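You operate a simulated robot arm through the tools that you are given. There is no shell and no other tool.

You are at the controls of a simulated robot arm. One attempt, no reset.

JOB
Pour about 40 ml of water from the red jug into the pump cup.
Fine: put the lid back on and the jug back. Set down upright: red jug.

It is judged by the outcome, as a careful person would: the job done as asked, and still so three seconds after it is handed in. It fails if anything else is knocked over, pushed out of place, dropped, spilled or broken. A push-on lid holds only when it is set on centred and level and pressed home; a screw cap is set on level and turned clockwise until tight.

ROBOT AND FRAMES
A 7-joint arm with a two-finger parallel gripper, fixed in place. Base frame: the origin is at the foot of the arm, x ahead of it, y to its left, z up. Units: mm, rad, N and s.
With the tool pointing down near the work surface it reaches from about 240 to 680 mm from the base axis. Its first joint turns from -1.152 to 1.152 rad. Payload 2.4 kg.
The tool frame sits at the grasp point between the pads (the TCP): z along the fingers, y along the line on which they close. The tips reach 30 mm beyond it. The gripper opens to 94 mm. The fingers are 28 mm wide and 10 mm thick; the gripper's body (50 by 96 mm) begins 55 mm behind the TCP.
Orientation is that of the tool frame in the base frame, as [roll, pitch, yaw] about the fixed x, y, z axes, in that order (R = Rz(yaw) Ry(pitch) Rx(roll)). With the fingers straight down and closing along the base's y, the tool's x points along the base's -x, its y along +y and its z along -z.

CONTROLS
- The arm moves only by the tool drive_tool. Its argument "motion" is a list of rows, each a list of 7 numbers: the opening, from 0 (shut) to 1 (fully open), then the shift along the base's x, y, z in m, then the turn, a rotation vector about the base's x, y, z in rad. In form: [[fingers, x, y, z, ax, ay, az], ...]. A call has 1 to 20 rows; each row is the pose to reach, as a shift and turn from the pose commanded when the call began. Rows are played at 5 a second. More than 50 mm and 0.15 rad between two rows, or a gripper value outside its range, and nothing of the call is played. Where a pose cannot be reached the arm comes as near as it can. A force on the tool above 40 N (or 10 N above the force at the start of the call, whichever is more), or a blocked arm, ends the call early, and 0.2 s more pass. Each finger travels about 153 mm/s and halts on what it meets, pressing with about 29 N; the grip force reading is that of the motor and also rises with nothing between the fingers. The clock runs only during rows and for 0.2 s after the last one: add rows that repeat a pose to give the fingers time. It gives the time, the measured TCP pose, the force on the tool (base axes), the opening and the grip force at its end, in the units of the frame above (readings bear some noise), with the torque about the TCP (base axes, N m) and any sound that the robot's microphone picked up.
- Cameras (640 x 400 px; columns grow to the right, rows downward): "scene" is fixed at [49.1, 481, 1453.3]; the picture's right is [-0.66, -0.75, 0.00], its down [-0.38, 0.33, -0.86] and it looks along [0.65, -0.57, -0.50] (base axes); focal length 301 px, centre (320, 200). "wrist" rides on the gripper at [76, 14, -102] in the tool frame; the picture's right is [-0.18, 0.98, 0.00], its down [-0.75, -0.14, -0.64] and it looks along [-0.63, -0.12, 0.77] (tool axes); focal length 243 px, centre (320, 200). There is no depth. A picture from a camera that has moved, and an enlarged one, comes with that camera's place and axes in the base frame and with its lens.
- snapshot(camera): a new picture of that camera. It takes no simulated time.
- zoom(camera, box): a new picture of the part [left, top, right, bottom] of that camera's present view, enlarged. It takes no simulated time.
- job_done(): hands the job in; it is judged then, once.

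Nothing tells you positions but the pictures and the camera data. Unless the task says otherwise, let go and move clear before handing in.

The tools are called after "Call:" by a JSON object that holds its "fn" and its "kwargs". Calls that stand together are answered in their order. drive_tool: Moves the arm, as the interface text tells. Its arguments: {"type":"object","properties":{"motion":{"type":"array"}},"required":["motion"]} The other tools are called the same way: snapshot (camera) takes a picture; zoom (camera, box) takes an enlarged picture of a part of a camera's view; job_done () hands the job in.

At the start:

```text
clock: 0.0
tool_pos: [270.8, -249.8, 1299.8]
ee_rot: [-3.142, 0.0, 3.141]
contact_force: [0.4, 0.3, 0.8]
wrist_torque: [0.01, 0.01, -0.01]
opening: 93.8
grasp_force: 0.0
```

scene: 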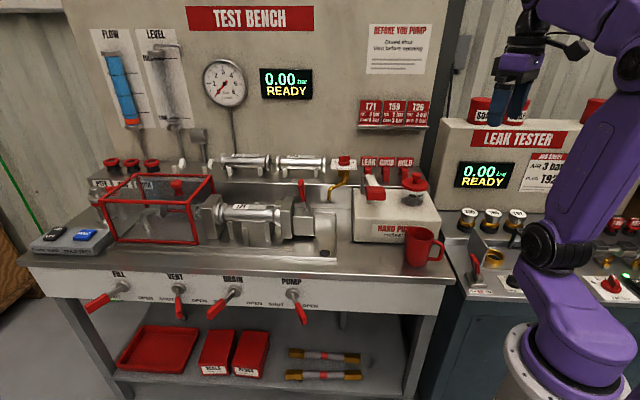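
wrist: 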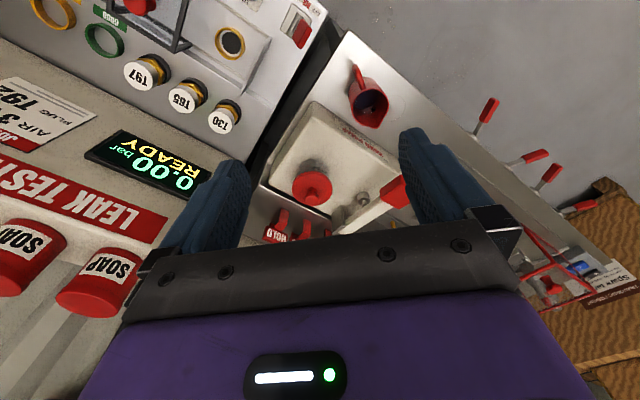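

I see a test bench with a hand pump (a red knob or lid on its cup) and a red jug at the bench's front right corner. I'll take closer views before moving.

Call:
{"fn": "zoom", "kwargs": {"camera": "scene", "box": [330, 140, 470, 280]}}

Call:
{"fn": "zoom", "kwargs": {"camera": "wrist", "box": [240, 50, 440, 250]}}

Call:
{"fn": "zoom", "kwargs": {"camera": "scene", "box": [350, 10, 450, 130]}}

```text
2.86 times, centred on (400, 210) of scene
camera zoom: at [49.1, 481.0, 1453.3], right [-0.66, -0.75, 0.0], down [-0.38, 0.33, -0.86], along [0.65, -0.57, -0.5], focal length 861 px, centre (91, 171)
```

zoom: 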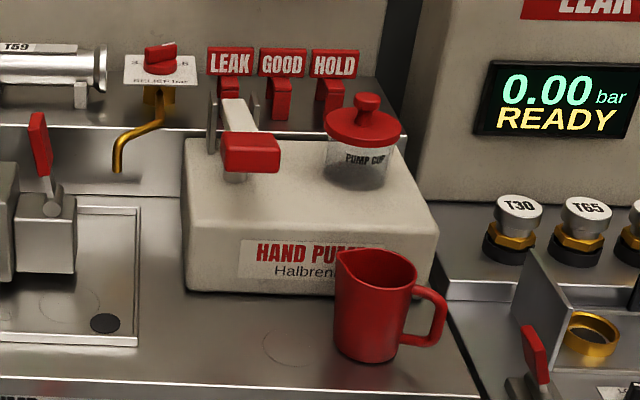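

```text
2.00 times, centred on (340, 150) of wrist
camera zoom: at [194.9, -234.3, 1403.2], right [0.18, 0.98, 0.0], down [0.75, -0.14, 0.64], along [0.63, -0.12, -0.77], focal length 485 px, centre (280, 300)
```

zoom: 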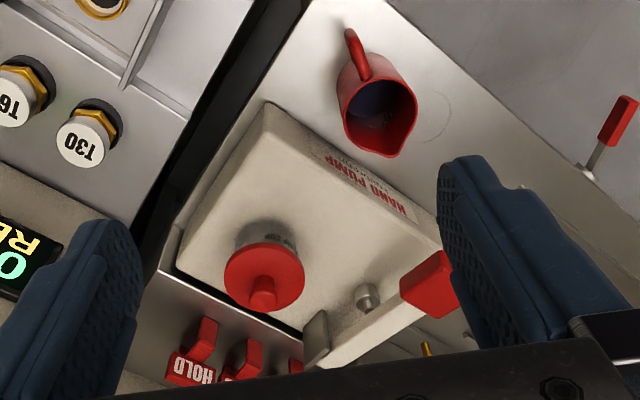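

```text
3.33 times, centred on (400, 70) of scene
camera zoom: at [49.1, 481.0, 1453.3], right [-0.66, -0.75, 0.0], down [-0.38, 0.33, -0.86], along [0.65, -0.57, -0.5], focal length 1005 px, centre (53, 633)
```

zoom: 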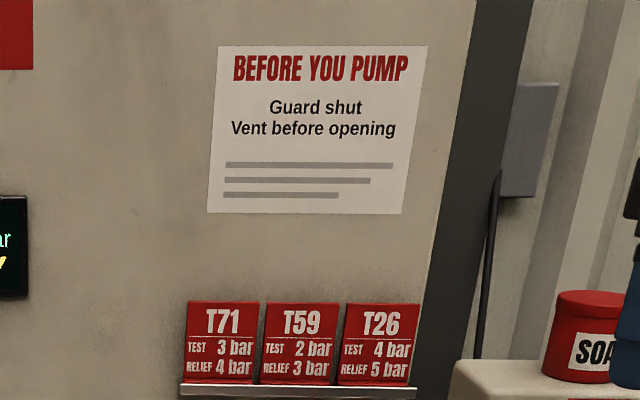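

The pump cup, with its red lid and knob, sits on the hand-pump block at about (491, -307, 1008). The jug's rim is at about (372, -170, 950). I'll move the wrist camera closer to refine both.

Call:
{"fn": "drive_tool", "kwargs": {"motion": [[1, 0.025, -0.005, -0.03, 0, 0, 0], [1, 0.05, -0.01, -0.06, 0, 0, 0], [1, 0.075, -0.015, -0.09, 0, 0, 0], [1, 0.1, -0.02, -0.12, 0, 0, 0], [1, 0.1, -0.02, -0.12, 0, 0, 0]]}}

Call:
{"fn": "snapshot", "kwargs": {"camera": "wrist"}}

Call:
{"fn": "snapshot", "kwargs": {"camera": "scene"}}

```text
clock: 1.2
tool_pos: [368.5, -269.4, 1178.7]
ee_rot: [3.141, -0.002, -3.141]
contact_force: [-0.6, 0.2, -0.3]
wrist_torque: [-0.02, -0.03, 0.01]
opening: 94.1
grasp_force: 0.1
```

```text
taken
camera wrist: at [294.3, -254.1, 1283.1], right [0.18, 0.98, 0.0], down [0.75, -0.14, 0.64], along [0.63, -0.12, -0.77], focal length 243 px, centre (320, 200)
```

wrist: 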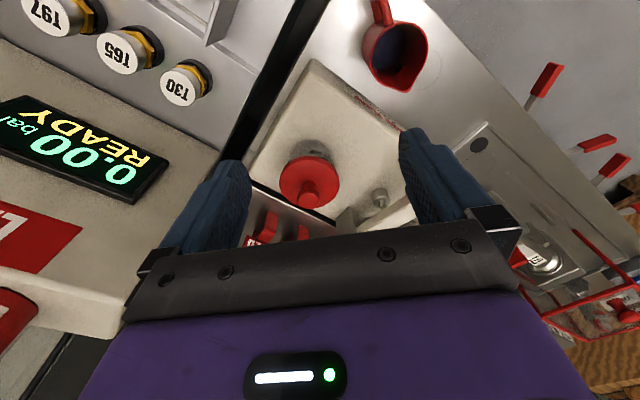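

```text
taken
```

scene: 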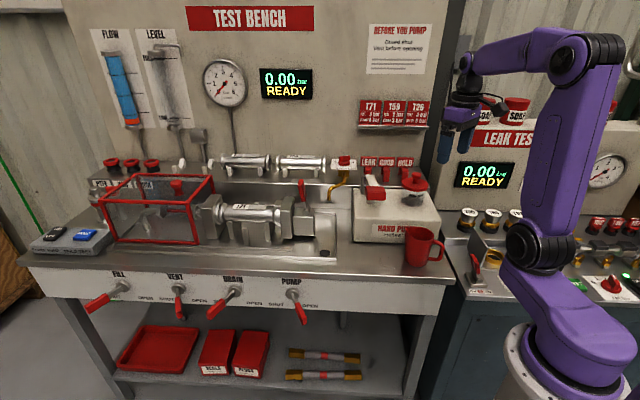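

The tool tracks its commands well. Now I'll zoom in on the lid and on the jug from this viewpoint.

Call:
{"fn": "zoom", "kwargs": {"camera": "wrist", "box": [240, 100, 400, 220]}}

Call:
{"fn": "zoom", "kwargs": {"camera": "wrist", "box": [340, 0, 460, 100]}}

Call:
{"fn": "zoom", "kwargs": {"camera": "scene", "box": [340, 150, 450, 220]}}

Call:
{"fn": "zoom", "kwargs": {"camera": "scene", "box": [380, 210, 470, 280]}}

```text
3.33 times, centred on (320, 160) of wrist
camera zoom: at [294.3, -254.1, 1283.1], right [0.18, 0.98, 0.0], down [0.75, -0.14, 0.64], along [0.63, -0.12, -0.77], focal length 809 px, centre (320, 333)
```

zoom: 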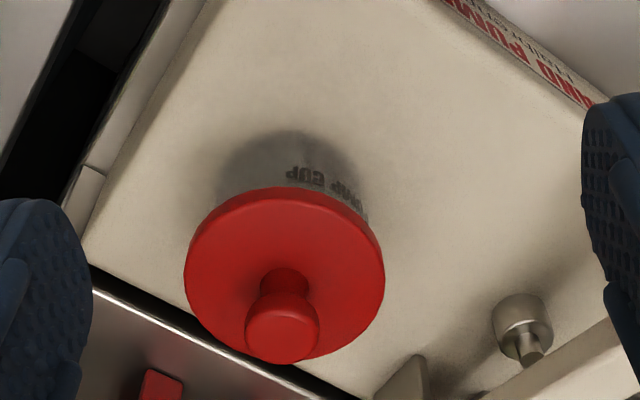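

```text
4.00 times, centred on (400, 50) of wrist
camera zoom: at [294.3, -254.1, 1283.1], right [0.18, 0.98, 0.0], down [0.75, -0.14, 0.64], along [0.63, -0.12, -0.77], focal length 970 px, centre (0, 800)
```

zoom: 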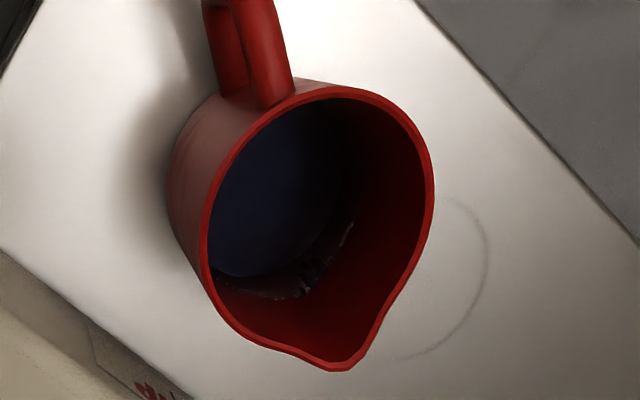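

```text
5.71 times, centred on (395, 185) of scene
camera zoom: at [49.1, 481.0, 1453.3], right [-0.66, -0.75, 0.0], down [-0.38, 0.33, -0.86], along [0.65, -0.57, -0.5], focal length 1722 px, centre (-109, 286)
```

zoom: 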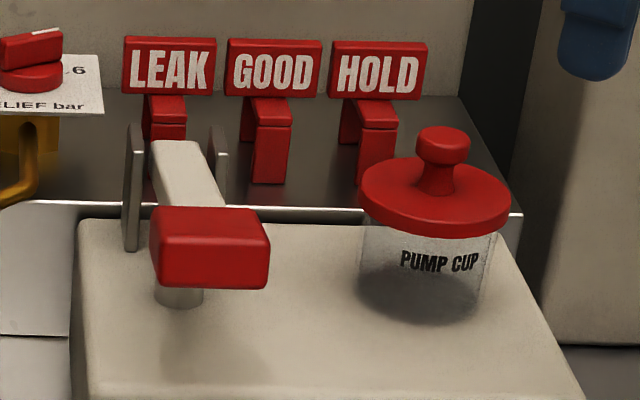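

```text
5.71 times, centred on (425, 245) of scene
camera zoom: at [49.1, 481.0, 1453.3], right [-0.66, -0.75, 0.0], down [-0.38, 0.33, -0.86], along [0.65, -0.57, -0.5], focal length 1722 px, centre (-280, -57)
```

zoom: 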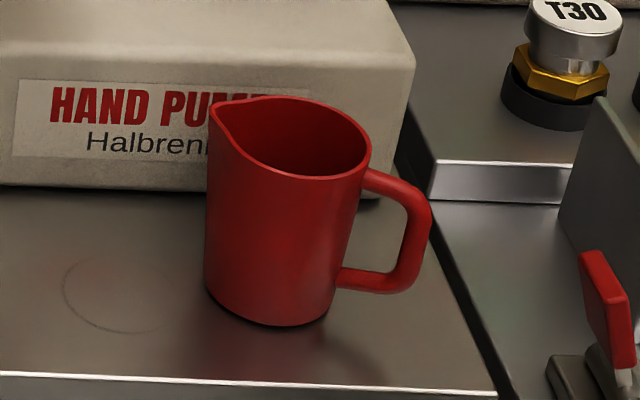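

I've got estimates of the lid and jug, but the two cameras disagree by about 12 mm in height. I'll check the scene camera against the known fingertip positions.

Call:
{"fn": "zoom", "kwargs": {"camera": "scene", "box": [420, 80, 530, 170]}}

```text
4.44 times, centred on (475, 125) of scene
camera zoom: at [49.1, 481.0, 1453.3], right [-0.66, -0.75, 0.0], down [-0.38, 0.33, -0.86], along [0.65, -0.57, -0.5], focal length 1340 px, centre (-369, 533)
```

zoom: 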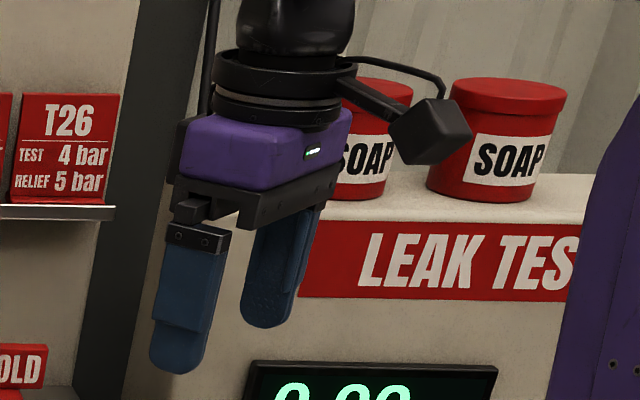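

The scene camera agrees with the known fingertip positions. I'll bring the wrist camera closer to the lid to tighten the estimate.

Call:
{"fn": "drive_tool", "kwargs": {"motion": [[1, 0.01, -0.01, -0.025, 0, 0, 0], [1, 0.02, -0.025, -0.05, 0, 0, 0], [1, 0.03, -0.035, -0.065, 0, 0, 0], [1, 0.03, -0.035, -0.065, 0, 0, 0], [1, 0.03, -0.035, -0.065, 0, 0, 0]]}}

Call:
{"fn": "snapshot", "kwargs": {"camera": "wrist"}}

Call:
{"fn": "zoom", "kwargs": {"camera": "wrist", "box": [220, 120, 420, 245]}}

Call:
{"fn": "zoom", "kwargs": {"camera": "scene", "box": [360, 110, 500, 210]}}

```text
clock: 2.4
tool_pos: [397.9, -303.8, 1114.0]
ee_rot: [3.141, -0.001, -3.141]
contact_force: [-0.3, -0.1, 1.1]
wrist_torque: [-0.01, -0.02, 0.01]
opening: 94.3
grasp_force: 0.0
```

```text
taken
camera wrist: at [323.6, -289.4, 1217.1], right [0.18, 0.98, 0.0], down [0.75, -0.14, 0.64], along [0.63, -0.12, -0.77], focal length 243 px, centre (320, 200)
```

wrist: 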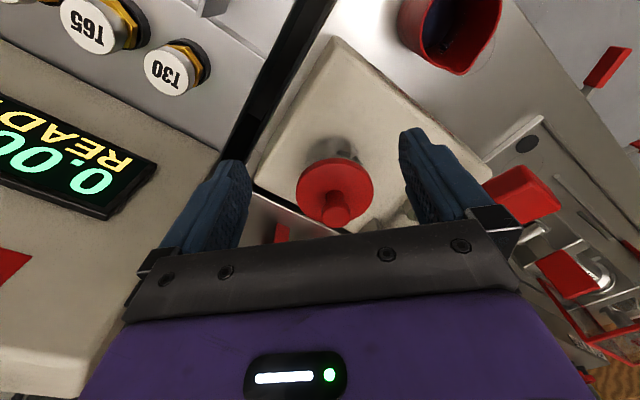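

```text
3.20 times, centred on (320, 182) of wrist
camera zoom: at [323.6, -289.4, 1217.1], right [0.18, 0.98, 0.0], down [0.75, -0.14, 0.64], along [0.63, -0.12, -0.77], focal length 776 px, centre (320, 256)
```

zoom: 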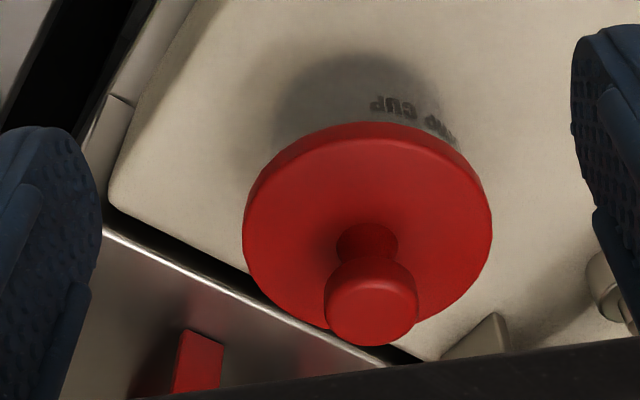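

```text
4.00 times, centred on (430, 160) of scene
camera zoom: at [49.1, 481.0, 1453.3], right [-0.66, -0.75, 0.0], down [-0.38, 0.33, -0.86], along [0.65, -0.57, -0.5], focal length 1206 px, centre (-120, 360)
```

zoom: 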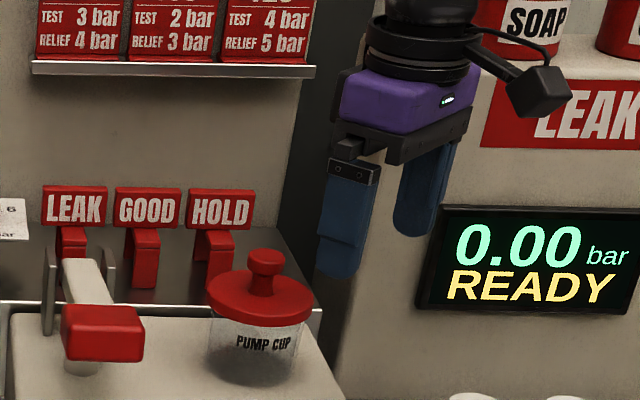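

The knob top is at about (485, -304, 1049), the lid's top face at z≈1016 and the lid about 84 mm across. Next I'll look at the jug from close by.

Call:
{"fn": "drive_tool", "kwargs": {"motion": [[1, -0.025, 0.03, -0.01, 0, 0, 0], [1, -0.05, 0.06, -0.02, 0, 0, 0], [1, -0.075, 0.09, -0.035, 0, 0, 0], [1, -0.1, 0.12, -0.05, 0, 0, 0], [1, -0.13, 0.15, -0.06, 0, 0, 0], [1, -0.13, 0.15, -0.06, 0, 0, 0], [1, -0.13, 0.15, -0.06, 0, 0, 0]]}}

Call:
{"fn": "snapshot", "kwargs": {"camera": "wrist"}}

Call:
{"fn": "zoom", "kwargs": {"camera": "wrist", "box": [220, 100, 420, 245]}}

```text
clock: 4.0
tool_pos: [268.3, -149.8, 1058.9]
ee_rot: [-3.14, 0.0, -3.141]
contact_force: [0.5, 0.5, 0.5]
wrist_torque: [0.01, 0.0, 0.01]
opening: 94.1
grasp_force: 0.1
```

```text
taken
camera wrist: at [194.4, -134.9, 1161.6], right [0.18, 0.98, 0.0], down [0.75, -0.14, 0.64], along [0.63, -0.12, -0.77], focal length 243 px, centre (320, 200)
```

wrist: 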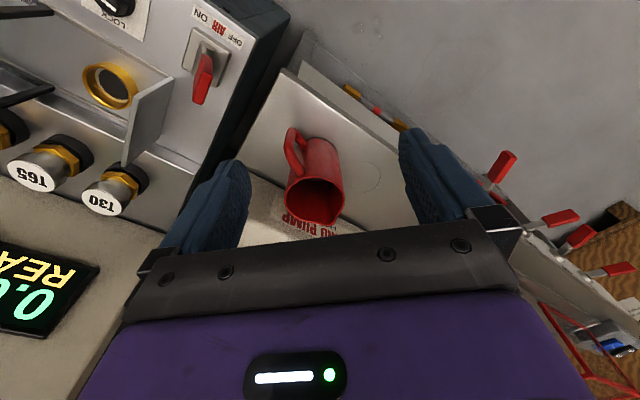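

```text
2.76 times, centred on (320, 172) of wrist
camera zoom: at [194.4, -134.9, 1161.6], right [0.18, 0.98, 0.0], down [0.75, -0.14, 0.64], along [0.63, -0.12, -0.77], focal length 669 px, centre (320, 276)
```

zoom: 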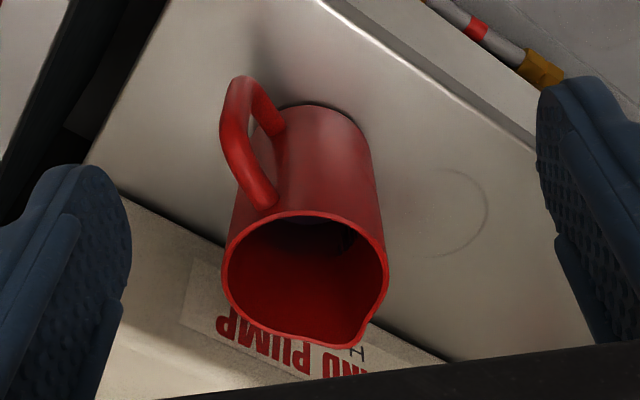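

I need a second, well-conditioned view of the jug, because the off-axis view doesn't quite agree. I'll raise and shift the camera.

Call:
{"fn": "drive_tool", "kwargs": {"motion": [[1, 0.01, -0.01, 0.03, 0, 0, 0], [1, 0.02, -0.03, 0.06, 0, 0, 0], [1, 0.03, -0.05, 0.09, 0, 0, 0], [1, 0.03, -0.06, 0.1, 0, 0, 0], [1, 0.03, -0.06, 0.1, 0, 0, 0]]}}

Call:
{"fn": "snapshot", "kwargs": {"camera": "wrist"}}

Call:
{"fn": "zoom", "kwargs": {"camera": "wrist", "box": [260, 70, 420, 170]}}

```text
clock: 5.2
tool_pos: [297.7, -211.8, 1158.8]
ee_rot: [3.141, 0.002, 3.141]
contact_force: [0.8, 0.4, 0.1]
wrist_torque: [0.03, 0.02, -0.01]
opening: 94.0
grasp_force: 0.0
```

```text
taken
camera wrist: at [221.5, -198.2, 1261.9], right [0.18, 0.98, 0.0], down [0.75, -0.14, 0.64], along [0.63, -0.12, -0.77], focal length 243 px, centre (320, 200)
```

wrist: 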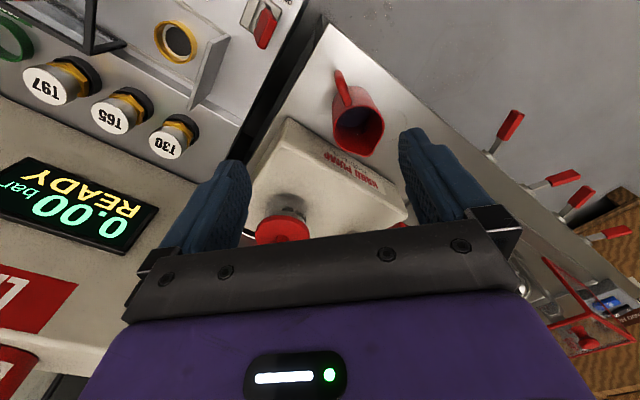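

```text
4.00 times, centred on (340, 120) of wrist
camera zoom: at [221.5, -198.2, 1261.9], right [0.18, 0.98, 0.0], down [0.75, -0.14, 0.64], along [0.63, -0.12, -0.77], focal length 970 px, centre (240, 520)
```

zoom: 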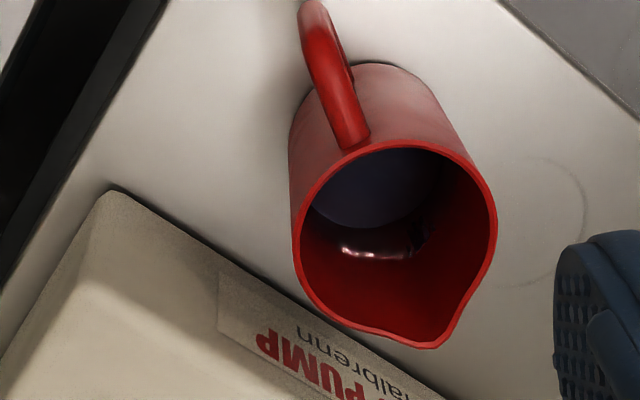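

The jug's rim centre is at about (363, -172, 955), with its spout toward azimuth ~18° and its handle toward the robot side. I'll zoom in on the water inside.

Call:
{"fn": "zoom", "kwargs": {"camera": "wrist", "box": [325, 95, 375, 165]}}

Call:
{"fn": "zoom", "kwargs": {"camera": "scene", "box": [400, 220, 450, 275]}}

```text
5.71 times, centred on (350, 130) of wrist
camera zoom: at [221.5, -198.2, 1261.9], right [0.18, 0.98, 0.0], down [0.75, -0.14, 0.64], along [0.63, -0.12, -0.77], focal length 1386 px, centre (149, 600)
```

zoom: 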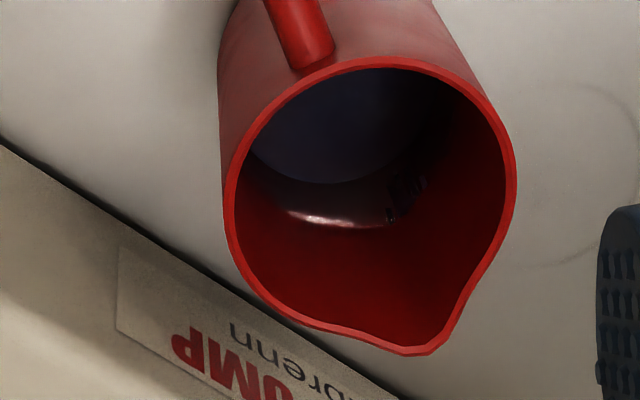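

```text
7.27 times, centred on (425, 248) of scene
camera zoom: at [49.1, 481.0, 1453.3], right [-0.66, -0.75, 0.0], down [-0.38, 0.33, -0.86], along [0.65, -0.57, -0.5], focal length 2192 px, centre (-444, -146)
```

zoom: 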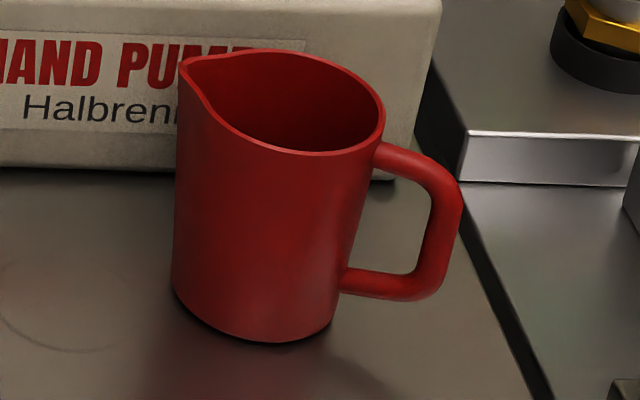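

I take the water level to be about z≈904, which makes roughly 110 ml in the jug. The lid comes off first, so I'll move above the knob, let the arm settle and check.

Call:
{"fn": "drive_tool", "kwargs": {"motion": [[1, 0.03, -0.015, 0, 0, 0, 0], [1, 0.065, -0.03, 0, 0, 0, 0], [1, 0.1, -0.045, 0, 0, 0, 0], [1, 0.135, -0.065, -0.01, 0, 0, 0], [1, 0.165, -0.08, -0.02, 0, 0, 0], [1, 0.185, -0.091, -0.04, 0, 0, 0], [1, 0.185, -0.091, -0.06, 0, 0, 0], [1, 0.185, -0.091, -0.06, 0, 0, 0], [1, 0.185, -0.091, -0.06, 0, 0, 0], [1, 0.185, -0.091, -0.06, 0, 0, 0]]}}

Call:
{"fn": "snapshot", "kwargs": {"camera": "wrist"}}

Call:
{"fn": "zoom", "kwargs": {"camera": "scene", "box": [360, 110, 500, 210]}}

```text
clock: 7.4
tool_pos: [484.5, -304.5, 1094.1]
ee_rot: [3.141, 0.0, 3.14]
contact_force: [0.2, -0.3, 0.1]
wrist_torque: [0.02, 0.02, -0.01]
opening: 94.0
grasp_force: 0.0
```

```text
taken
camera wrist: at [409.9, -290.4, 1197.2], right [0.18, 0.98, 0.0], down [0.75, -0.14, 0.64], along [0.63, -0.12, -0.77], focal length 243 px, centre (320, 200)
```

wrist: 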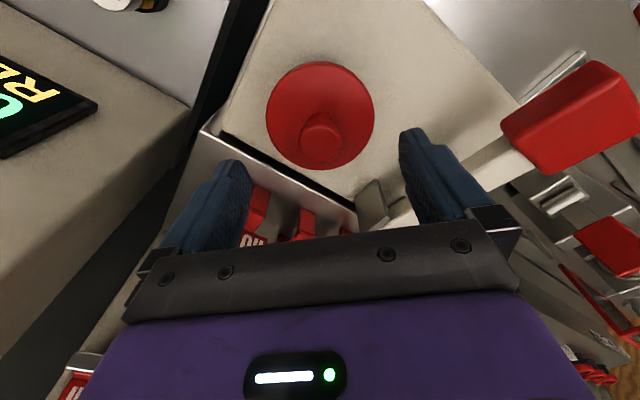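

```text
4.00 times, centred on (430, 160) of scene
camera zoom: at [49.1, 481.0, 1453.3], right [-0.66, -0.75, 0.0], down [-0.38, 0.33, -0.86], along [0.65, -0.57, -0.5], focal length 1206 px, centre (-120, 360)
```

zoom: 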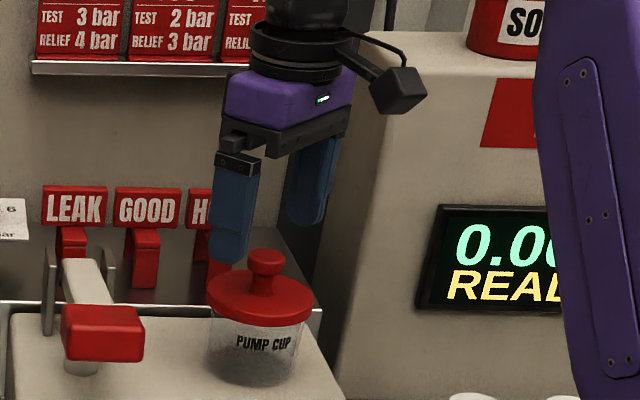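

The arm has settled at (486, -304.5, 1095), directly above the knob. I'll zoom to verify the alignment.

Call:
{"fn": "zoom", "kwargs": {"camera": "wrist", "box": [240, 40, 440, 200]}}

Call:
{"fn": "zoom", "kwargs": {"camera": "scene", "box": [400, 140, 460, 210]}}

```text
2.50 times, centred on (340, 120) of wrist
camera zoom: at [409.9, -290.4, 1197.2], right [0.18, 0.98, 0.0], down [0.75, -0.14, 0.64], along [0.63, -0.12, -0.77], focal length 606 px, centre (270, 400)
```

zoom: 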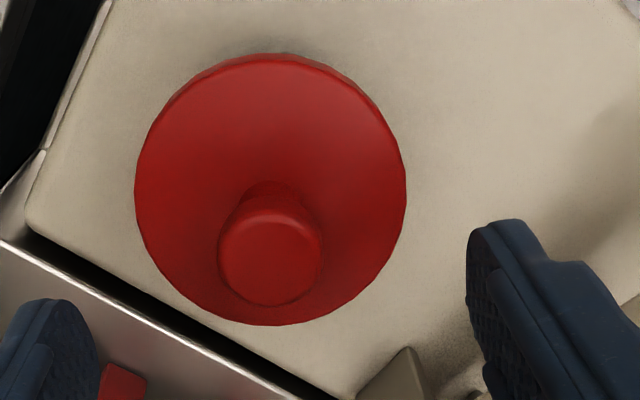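

```text
5.71 times, centred on (430, 175) of scene
camera zoom: at [49.1, 481.0, 1453.3], right [-0.66, -0.75, 0.0], down [-0.38, 0.33, -0.86], along [0.65, -0.57, -0.5], focal length 1722 px, centre (-309, 343)
```

zoom: 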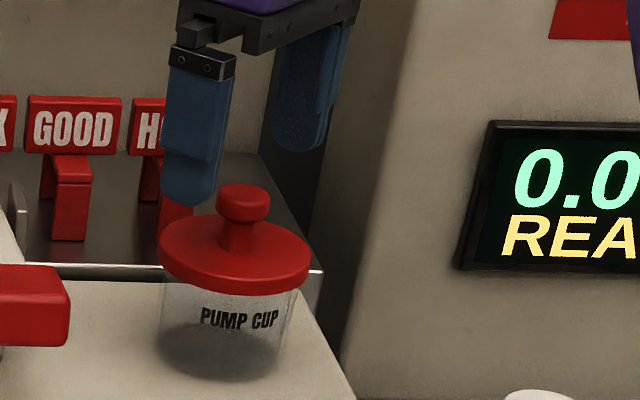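

The TCP is lined up with the knob: lid centre about (484, -304), lid top z≈1016, knob top z≈1050. I'll descend until the tips are just above the lid disc, then look before closing.

Call:
{"fn": "drive_tool", "kwargs": {"motion": [[1, -0.001, 0, -0.015, 0, 0, 0], [1, -0.0015, 0, -0.03, 0, 0, 0], [1, -0.0015, 0, -0.04, 0, 0, 0], [1, -0.0015, 0, -0.0435, 0, 0, 0], [1, -0.0015, 0, -0.0435, 0, 0, 0], [1, -0.0015, 0, -0.0435, 0, 0, 0]]}}

Call:
{"fn": "zoom", "kwargs": {"camera": "scene", "box": [400, 140, 460, 210]}}

Call:
{"fn": "snapshot", "kwargs": {"camera": "wrist"}}

```text
clock: 8.8
tool_pos: [483.1, -304.5, 1051.6]
ee_rot: [3.14, 0.0, 3.141]
contact_force: [-0.1, -0.3, 1.1]
wrist_torque: [0.01, 0.03, -0.04]
opening: 94.0
grasp_force: 0.1
```

```text
5.71 times, centred on (430, 175) of scene
camera zoom: at [49.1, 481.0, 1453.3], right [-0.66, -0.75, 0.0], down [-0.38, 0.33, -0.86], along [0.65, -0.57, -0.5], focal length 1722 px, centre (-309, 343)
```

zoom: 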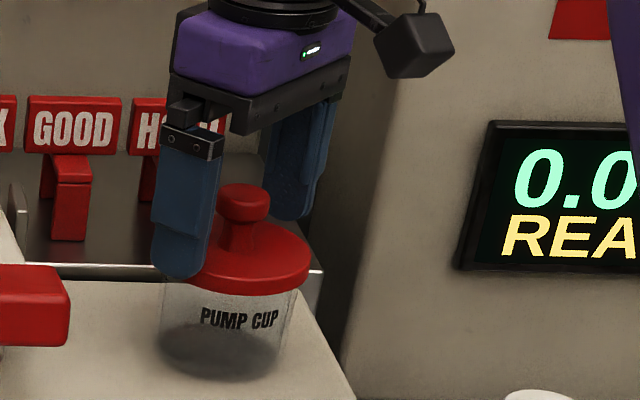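

```text
taken
camera wrist: at [408.9, -290.5, 1155.1], right [0.18, 0.98, 0.0], down [0.75, -0.14, 0.64], along [0.63, -0.12, -0.77], focal length 243 px, centre (320, 200)
```

wrist: 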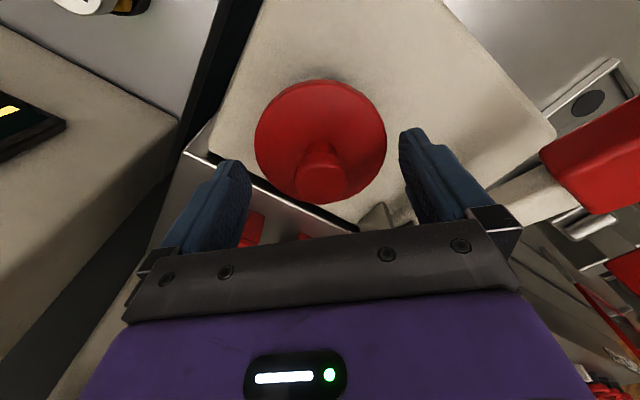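

The fingers straddle the knob evenly. I'll close on it now.

Call:
{"fn": "drive_tool", "kwargs": {"motion": [[0.35, 0, 0, 0, 0, 0, 0], [0, 0, 0, 0, 0, 0, 0], [0, 0, 0, 0, 0, 0, 0], [0, 0, 0, 0, 0, 0, 0]]}}

Call:
{"fn": "snapshot", "kwargs": {"camera": "wrist"}}

Call:
{"fn": "zoom", "kwargs": {"camera": "scene", "box": [400, 140, 460, 210]}}

```text
clock: 9.8
tool_pos: [484.0, -304.7, 1051.9]
ee_rot: [-3.141, 0.0, -3.141]
contact_force: [-0.7, 0.5, -0.7]
wrist_torque: [0.01, -0.05, -0.02]
opening: 79.1
grasp_force: 29.1
heard: snap
```

```text
taken
camera wrist: at [408.9, -290.5, 1155.1], right [0.18, 0.98, 0.0], down [0.75, -0.14, 0.64], along [0.63, -0.12, -0.77], focal length 243 px, centre (320, 200)
```

wrist: 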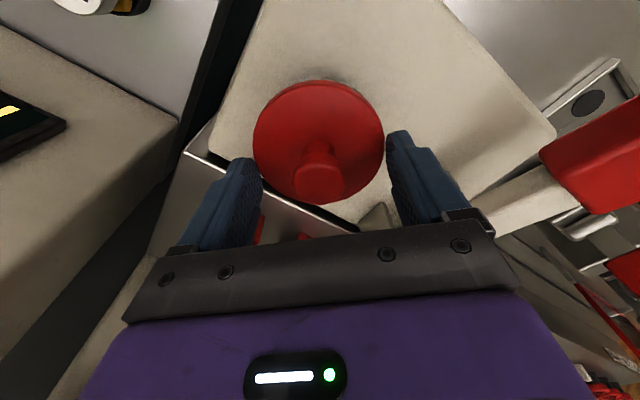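

```text
5.71 times, centred on (430, 175) of scene
camera zoom: at [49.1, 481.0, 1453.3], right [-0.66, -0.75, 0.0], down [-0.38, 0.33, -0.86], along [0.65, -0.57, -0.5], focal length 1722 px, centre (-309, 343)
```

zoom: 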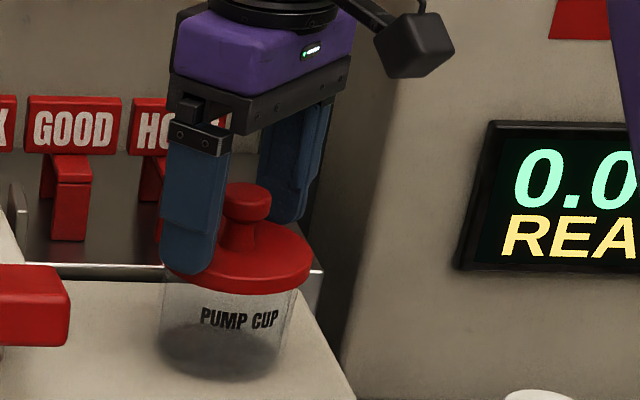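

The fingers stopped at 79 mm on the lid's edge rather than the knob, so the lid top sits higher than I thought (about z 1026) and the lid centre is near x≈480. The snap suggests the lid has come unseated. I'll open, raise, and take it by the knob instead.

Call:
{"fn": "drive_tool", "kwargs": {"motion": [[1, 0, 0, 0, 0, 0, 0], [1, 0, 0, 0, 0, 0, 0], [1, -0.002, 0, 0.008, 0, 0, 0], [1, -0.003, 0, 0.014, 0, 0, 0], [1, -0.003, 0, 0.014, 0, 0, 0], [1, -0.003, 0, 0.014, 0, 0, 0]]}}

Call:
{"fn": "zoom", "kwargs": {"camera": "wrist", "box": [230, 60, 430, 220]}}

Call:
{"fn": "zoom", "kwargs": {"camera": "scene", "box": [400, 140, 460, 210]}}

```text
clock: 11.2
tool_pos: [480.7, -303.7, 1064.9]
ee_rot: [3.141, 0.0, -3.141]
contact_force: [1.0, 1.1, 0.0]
wrist_torque: [0.02, 0.02, -0.01]
opening: 94.0
grasp_force: 0.0
heard: snap
```

```text
2.50 times, centred on (330, 140) of wrist
camera zoom: at [406.0, -289.9, 1169.1], right [0.18, 0.98, 0.0], down [0.75, -0.14, 0.64], along [0.63, -0.12, -0.77], focal length 606 px, centre (295, 350)
```

zoom: 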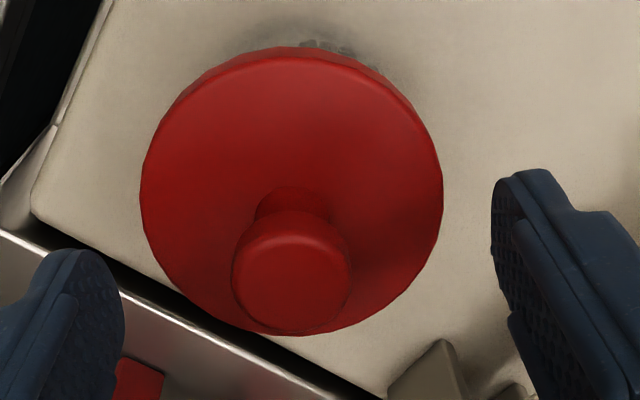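

```text
5.71 times, centred on (430, 175) of scene
camera zoom: at [49.1, 481.0, 1453.3], right [-0.66, -0.75, 0.0], down [-0.38, 0.33, -0.86], along [0.65, -0.57, -0.5], focal length 1722 px, centre (-309, 343)
```

zoom: 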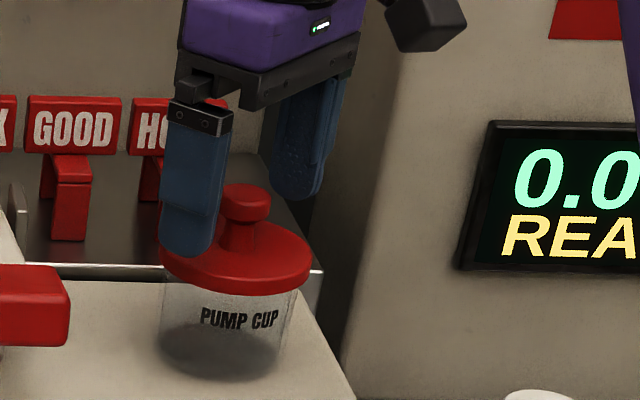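

The second snap suggests the lid reseated when I let go, and the knob is now centred with the tips clear of the disc. I'll close on the knob.

Call:
{"fn": "drive_tool", "kwargs": {"motion": [[0.5, 0, 0, 0, 0, 0, 0], [0.2, 0, 0, 0, 0, 0, 0], [0, 0, 0, 0, 0, 0, 0], [0, 0, 0, 0, 0, 0, 0], [0, 0, 0, 0, 0, 0, 0]]}}

Call:
{"fn": "zoom", "kwargs": {"camera": "wrist", "box": [230, 60, 430, 220]}}

Call:
{"fn": "zoom", "kwargs": {"camera": "scene", "box": [400, 140, 460, 210]}}

```text
clock: 12.4
tool_pos: [480.5, -305.3, 1066.8]
ee_rot: [-3.141, 0.0, -3.141]
contact_force: [0.3, -0.4, 0.0]
wrist_torque: [-0.03, 0.02, 0.0]
opening: 25.6
grasp_force: 29.0
heard: snap
```

```text
2.50 times, centred on (330, 140) of wrist
camera zoom: at [406.0, -289.9, 1169.0], right [0.18, 0.98, 0.0], down [0.75, -0.14, 0.64], along [0.63, -0.12, -0.77], focal length 606 px, centre (295, 350)
```

zoom: 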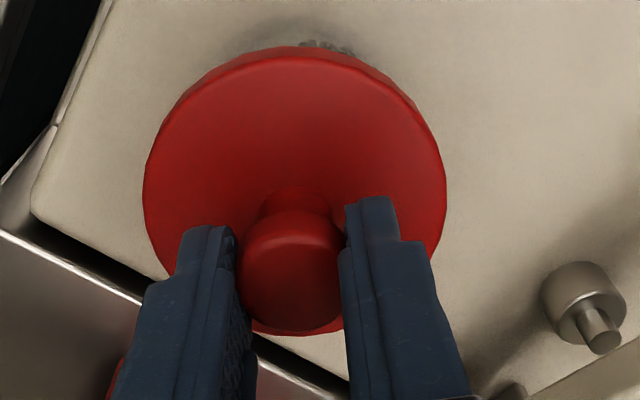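

```text
5.71 times, centred on (430, 175) of scene
camera zoom: at [49.1, 481.0, 1453.3], right [-0.66, -0.75, 0.0], down [-0.38, 0.33, -0.86], along [0.65, -0.57, -0.5], focal length 1722 px, centre (-309, 343)
```

zoom: 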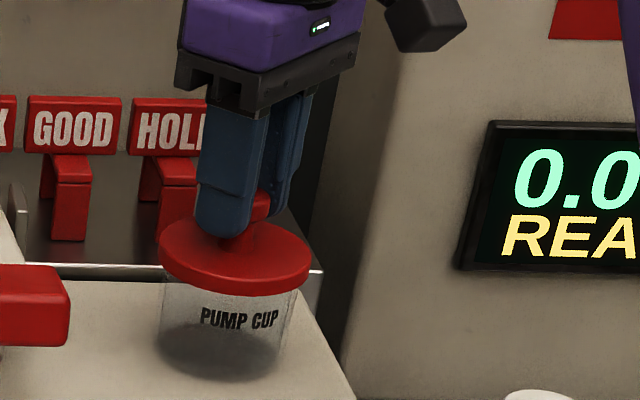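

The knob is gripped at 25.6 mm with 29 N. I'll lift straight up, gently.

Call:
{"fn": "drive_tool", "kwargs": {"motion": [[0, 0, 0, 0.003, 0, 0, 0], [0, 0, 0, 0.006, 0, 0, 0], [0, 0, 0, 0.01, 0, 0, 0], [0, 0, 0, 0.015, 0, 0, 0], [0, 0, 0, 0.025, 0, 0, 0], [0, 0, 0, 0.04, 0, 0, 0], [0, 0, 0, 0.06, 0, 0, 0], [0, 0, 0, 0.08, 0, 0, 0], [0, 0, 0, 0.08, 0, 0, 0], [0, 0, 0, 0.08, 0, 0, 0]]}}

Call:
{"fn": "snapshot", "kwargs": {"camera": "wrist"}}

Call:
{"fn": "zoom", "kwargs": {"camera": "scene", "box": [390, 110, 470, 220]}}

```text
clock: 14.6
tool_pos: [481.3, -305.7, 1146.0]
ee_rot: [3.141, 0.001, 3.141]
contact_force: [0.0, 0.2, 0.2]
wrist_torque: [-0.03, -0.03, 0.03]
opening: 25.9
grasp_force: 29.1
```

```text
taken
camera wrist: at [405.7, -290.9, 1248.6], right [0.18, 0.98, 0.0], down [0.75, -0.14, 0.64], along [0.63, -0.12, -0.77], focal length 243 px, centre (320, 200)
```

wrist: 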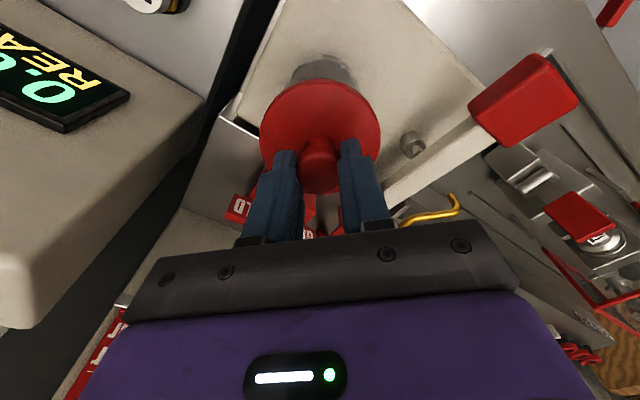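

```text
3.64 times, centred on (430, 165) of scene
camera zoom: at [49.1, 481.0, 1453.3], right [-0.66, -0.75, 0.0], down [-0.38, 0.33, -0.86], along [0.65, -0.57, -0.5], focal length 1096 px, centre (-80, 327)
```

zoom: 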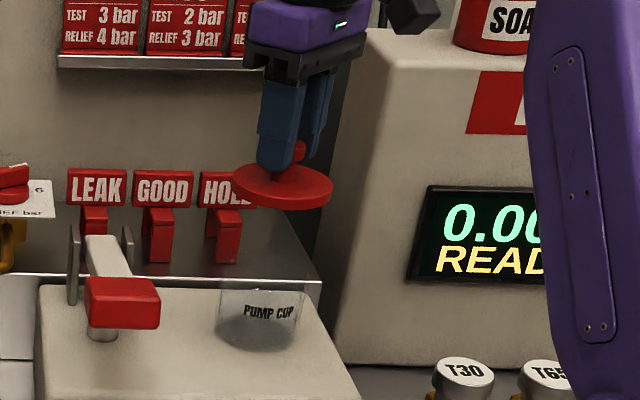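

The lid is off and the cup is still in place. I'll look closely at the cup before moving the lid aside.

Call:
{"fn": "zoom", "kwargs": {"camera": "scene", "box": [405, 175, 445, 210]}}

Call:
{"fn": "zoom", "kwargs": {"camera": "scene", "box": [330, 180, 470, 280]}}

Call:
{"fn": "zoom", "kwargs": {"camera": "wrist", "box": [250, 40, 390, 130]}}

```text
11.43 times, centred on (425, 192) of scene
camera zoom: at [49.1, 481.0, 1453.3], right [-0.66, -0.75, 0.0], down [-0.38, 0.33, -0.86], along [0.65, -0.57, -0.5], focal length 3445 px, centre (-880, 286)
```

zoom: 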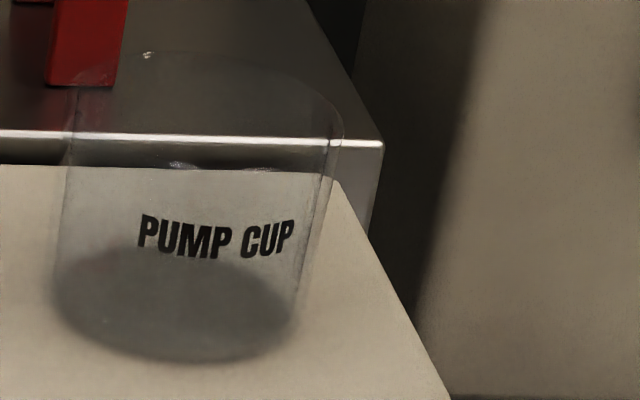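

```text
4.00 times, centred on (400, 230) of scene
camera zoom: at [49.1, 481.0, 1453.3], right [-0.66, -0.75, 0.0], down [-0.38, 0.33, -0.86], along [0.65, -0.57, -0.5], focal length 1206 px, centre (0, 80)
```

zoom: 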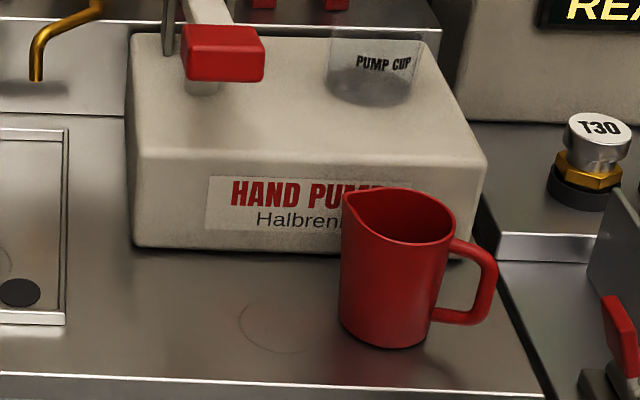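

```text
4.44 times, centred on (320, 85) of wrist
camera zoom: at [405.7, -290.9, 1248.6], right [0.18, 0.98, 0.0], down [0.75, -0.14, 0.64], along [0.63, -0.12, -0.77], focal length 1078 px, centre (320, 711)
```

zoom: 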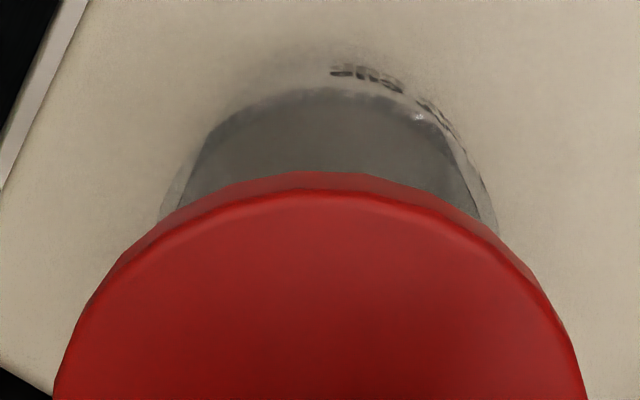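

The cup is empty with a grey base, its rim at z≈1017, and the block top is at z≈957. I'll set the lid down on the clear flat area of the pump block between the cup and the lever, around (483, -218).

Call:
{"fn": "drive_tool", "kwargs": {"motion": [[0, 0, 0.03, 0, 0, 0, 0], [0, 0.001, 0.06, 0, 0, 0, 0], [0, 0.002, 0.087, 0, 0, 0, 0], [0, 0.002, 0.087, -0.03, 0, 0, 0], [0, 0.002, 0.087, -0.06, 0, 0, 0], [0, 0.002, 0.087, -0.09, 0, 0, 0], [0, 0.002, 0.087, -0.105, 0, 0, 0], [0, 0.002, 0.087, -0.105, 0, 0, 0], [0, 0.002, 0.087, -0.105, 0, 0, 0]]}}

Call:
{"fn": "zoom", "kwargs": {"camera": "scene", "box": [350, 130, 470, 230]}}

Call:
{"fn": "snapshot", "kwargs": {"camera": "wrist"}}

```text
clock: 16.6
tool_pos: [483.2, -217.7, 1041.4]
ee_rot: [-3.141, -0.001, -3.142]
contact_force: [-0.9, -0.1, -0.6]
wrist_torque: [-0.02, 0.03, 0.01]
opening: 25.4
grasp_force: 28.9
```

```text
4.00 times, centred on (410, 180) of scene
camera zoom: at [49.1, 481.0, 1453.3], right [-0.66, -0.75, 0.0], down [-0.38, 0.33, -0.86], along [0.65, -0.57, -0.5], focal length 1206 px, centre (-40, 280)
```

zoom: 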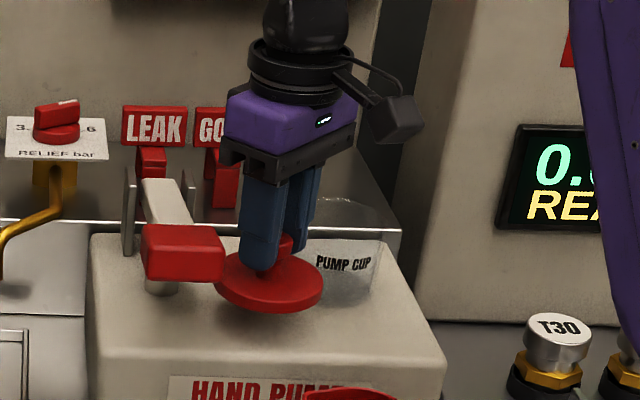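

```text
taken
camera wrist: at [407.4, -203.0, 1145.0], right [0.18, 0.98, 0.0], down [0.75, -0.14, 0.64], along [0.63, -0.12, -0.77], focal length 243 px, centre (320, 200)
```

wrist: 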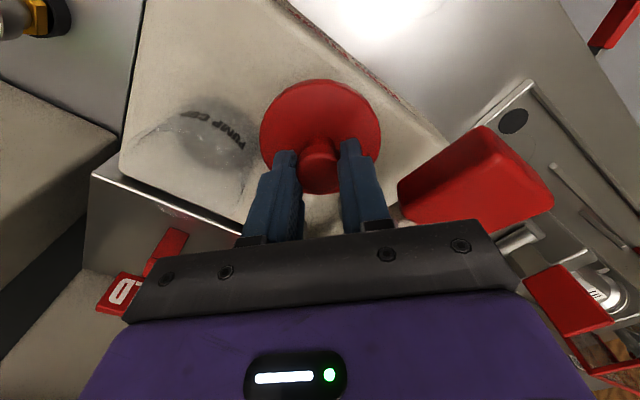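

The lid is above the clear area and away from the lever. I'll lower it in small steps and watch the force.

Call:
{"fn": "drive_tool", "kwargs": {"motion": [[0, 0, 0, -0.008, 0, 0, 0], [0, 0, 0, -0.016, 0, 0, 0], [0, 0, 0, -0.022, 0, 0, 0], [0, 0, 0, -0.022, 0, 0, 0]]}}

Call:
{"fn": "zoom", "kwargs": {"camera": "scene", "box": [360, 160, 460, 230]}}

```text
clock: 17.6
tool_pos: [482.9, -216.6, 1016.9]
ee_rot: [-3.141, 0.0, -3.14]
contact_force: [-0.5, -0.5, -0.2]
wrist_torque: [0.0, 0.03, 0.0]
opening: 25.8
grasp_force: 29.2
```

```text
5.71 times, centred on (410, 195) of scene
camera zoom: at [49.1, 481.0, 1453.3], right [-0.66, -0.75, 0.0], down [-0.38, 0.33, -0.86], along [0.65, -0.57, -0.5], focal length 1722 px, centre (-194, 229)
```

zoom: 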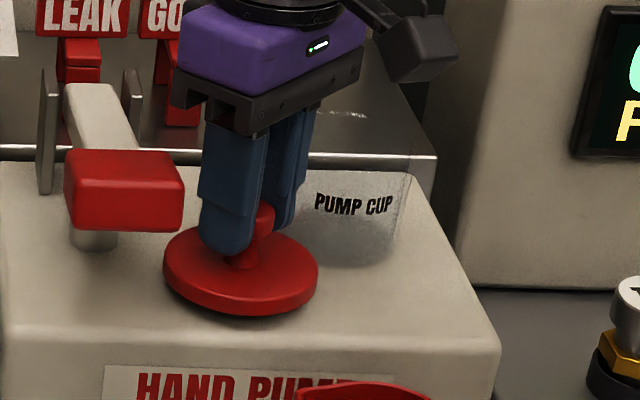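

Call:
{"fn": "drive_tool", "kwargs": {"motion": [[0, 0, 0, -0.003, 0, 0, 0], [0, 0, 0, -0.005, 0, 0, 0], [0, 0, 0, -0.005, 0, 0, 0]]}}

```text
clock: 18.4
tool_pos: [483.3, -217.2, 1014.2]
ee_rot: [3.141, -0.001, 3.141]
contact_force: [0.5, 0.6, -0.4]
wrist_torque: [-0.02, 0.0, 0.03]
opening: 25.8
grasp_force: 29.4
```

No contact yet, so I'll continue down in small steps.

Call:
{"fn": "drive_tool", "kwargs": {"motion": [[0, 0, 0, -0.0015, 0, 0, 0], [0, 0, 0, -0.003, 0, 0, 0], [0, 0, 0, -0.003, 0, 0, 0]]}}

Call:
{"fn": "zoom", "kwargs": {"camera": "scene", "box": [380, 185, 430, 220]}}

```text
clock: 19.2
tool_pos: [483.2, -217.5, 1012.4]
ee_rot: [-3.14, 0.0, -3.141]
contact_force: [0.3, -0.7, -0.6]
wrist_torque: [0.01, -0.03, 0.01]
opening: 25.9
grasp_force: 28.6
```

```text
11.43 times, centred on (405, 202) of scene
camera zoom: at [49.1, 481.0, 1453.3], right [-0.66, -0.75, 0.0], down [-0.38, 0.33, -0.86], along [0.65, -0.57, -0.5], focal length 3445 px, centre (-651, 171)
```

zoom: 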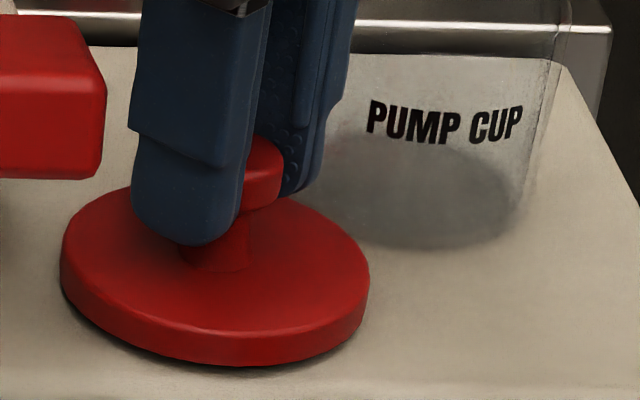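

Call:
{"fn": "drive_tool", "kwargs": {"motion": [[0, 0, 0, -0.001, 0, 0, 0], [0, 0, 0, -0.002, 0, 0, 0], [0, 0, 0, -0.002, 0, 0, 0]]}}

```text
clock: 20.0
tool_pos: [482.9, -218.6, 1009.7]
ee_rot: [3.14, 0.002, 3.141]
contact_force: [0.6, 0.3, -0.3]
wrist_torque: [0.0, 0.01, -0.05]
opening: 25.9
grasp_force: 29.1
```

Call:
{"fn": "drive_tool", "kwargs": {"motion": [[0, 0, 0, -0.001, 0, 0, 0], [0, 0, 0, -0.002, 0, 0, 0], [0, 0, 0, -0.002, 0, 0, 0]]}}

Call:
{"fn": "zoom", "kwargs": {"camera": "scene", "box": [380, 185, 430, 220]}}

```text
clock: 20.8
tool_pos: [482.7, -218.6, 1008.0]
ee_rot: [-3.14, 0.001, -3.141]
contact_force: [0.8, -0.6, 7.7]
wrist_torque: [0.04, 0.26, 0.02]
opening: 26.0
grasp_force: 29.0
```

```text
11.43 times, centred on (405, 202) of scene
camera zoom: at [49.0, 481.0, 1453.3], right [-0.66, -0.75, 0.0], down [-0.38, 0.33, -0.86], along [0.65, -0.57, -0.5], focal length 3445 px, centre (-651, 171)
```

zoom: 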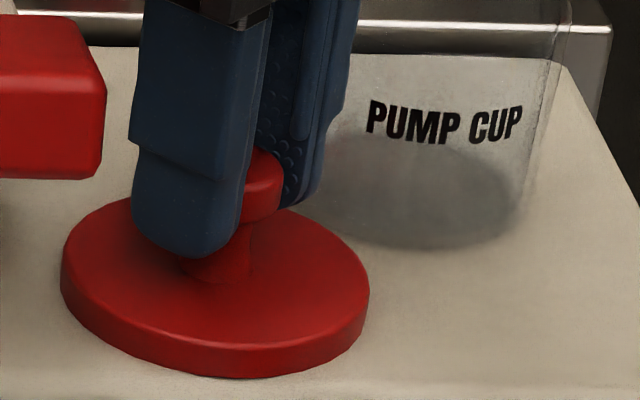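

The lid has touched the block at TCP z≈1008, reading 7.7 N. I'll relieve the pressure slightly, open the fingers partway and rise.

Call:
{"fn": "drive_tool", "kwargs": {"motion": [[0, 0, 0, 0.001, 0, 0, 0], [0.45, 0, 0, 0.001, 0, 0, 0], [0.45, 0, 0, 0.001, 0, 0, 0], [0.45, 0, 0, 0.02, 0, 0, 0], [0.45, 0, 0, 0.05, 0, 0, 0], [0.45, 0, 0, 0.09, 0, 0, 0], [0.45, 0, 0, 0.13, 0, 0, 0], [0.45, 0, 0, 0.15, 0, 0, 0], [0.45, 0, 0, 0.15, 0, 0, 0]]}}

Call:
{"fn": "zoom", "kwargs": {"camera": "scene", "box": [350, 130, 470, 230]}}

Call:
{"fn": "snapshot", "kwargs": {"camera": "wrist"}}

```text
clock: 22.8
tool_pos: [480.5, -219.6, 1154.9]
ee_rot: [-3.141, -0.001, 3.141]
contact_force: [0.0, 0.8, -0.7]
wrist_torque: [0.01, -0.01, -0.01]
opening: 42.3
grasp_force: 0.1
```

```text
4.00 times, centred on (410, 180) of scene
camera zoom: at [49.1, 481.0, 1453.3], right [-0.66, -0.75, 0.0], down [-0.38, 0.33, -0.86], along [0.65, -0.57, -0.5], focal length 1206 px, centre (-40, 280)
```

zoom: 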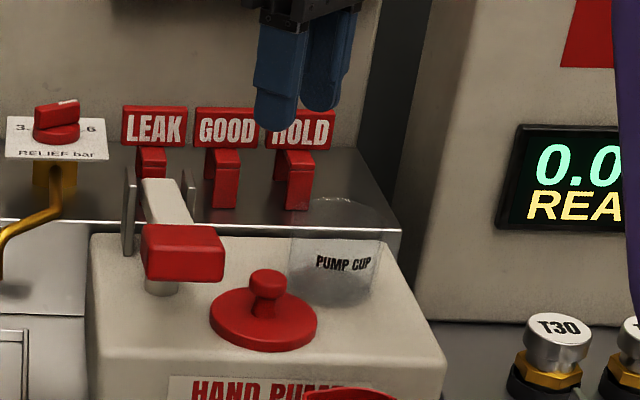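

```text
taken
camera wrist: at [405.8, -205.0, 1257.4], right [0.18, 0.98, 0.0], down [0.75, -0.14, 0.64], along [0.63, -0.12, -0.77], focal length 243 px, centre (320, 200)
```

wrist: 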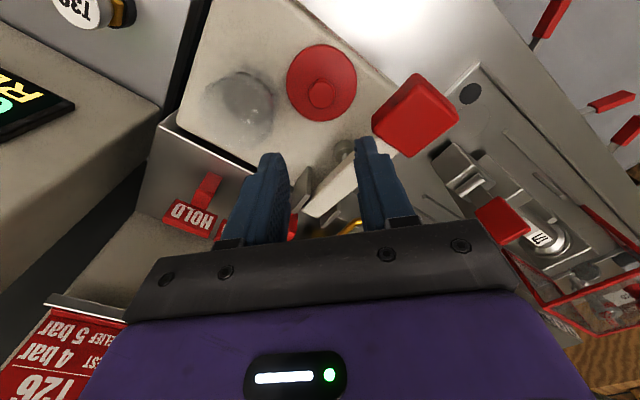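

The lid rests upright on the block. I'll look into the open cup now for a baseline.

Call:
{"fn": "zoom", "kwargs": {"camera": "wrist", "box": [180, 40, 380, 160]}}

Call:
{"fn": "zoom", "kwargs": {"camera": "scene", "box": [400, 170, 450, 215]}}

```text
3.20 times, centred on (280, 100) of wrist
camera zoom: at [405.8, -205.0, 1257.4], right [0.18, 0.98, 0.0], down [0.75, -0.14, 0.64], along [0.63, -0.12, -0.77], focal length 776 px, centre (448, 520)
```

zoom: 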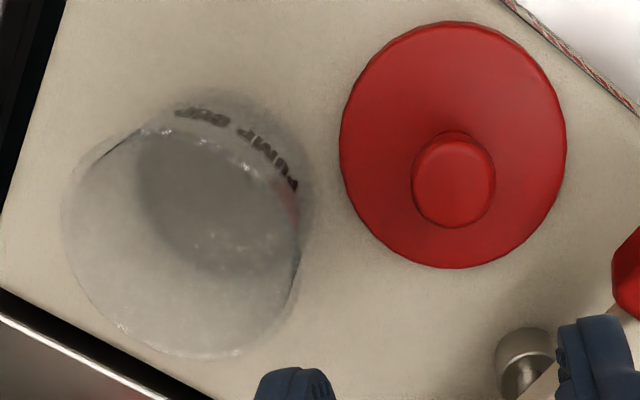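

```text
8.89 times, centred on (425, 192) of scene
camera zoom: at [49.1, 481.0, 1453.3], right [-0.66, -0.75, 0.0], down [-0.38, 0.33, -0.86], along [0.65, -0.57, -0.5], focal length 2679 px, centre (-613, 267)
```

zoom: 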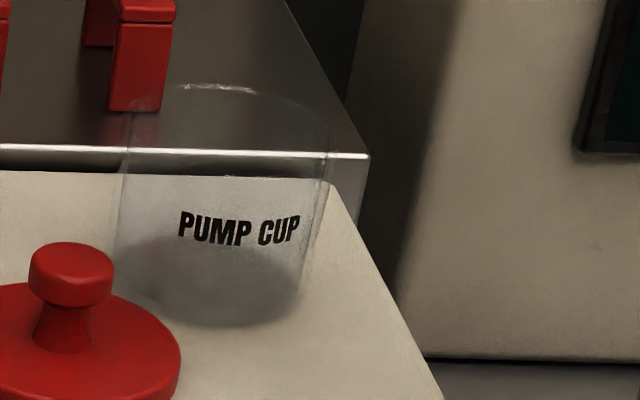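

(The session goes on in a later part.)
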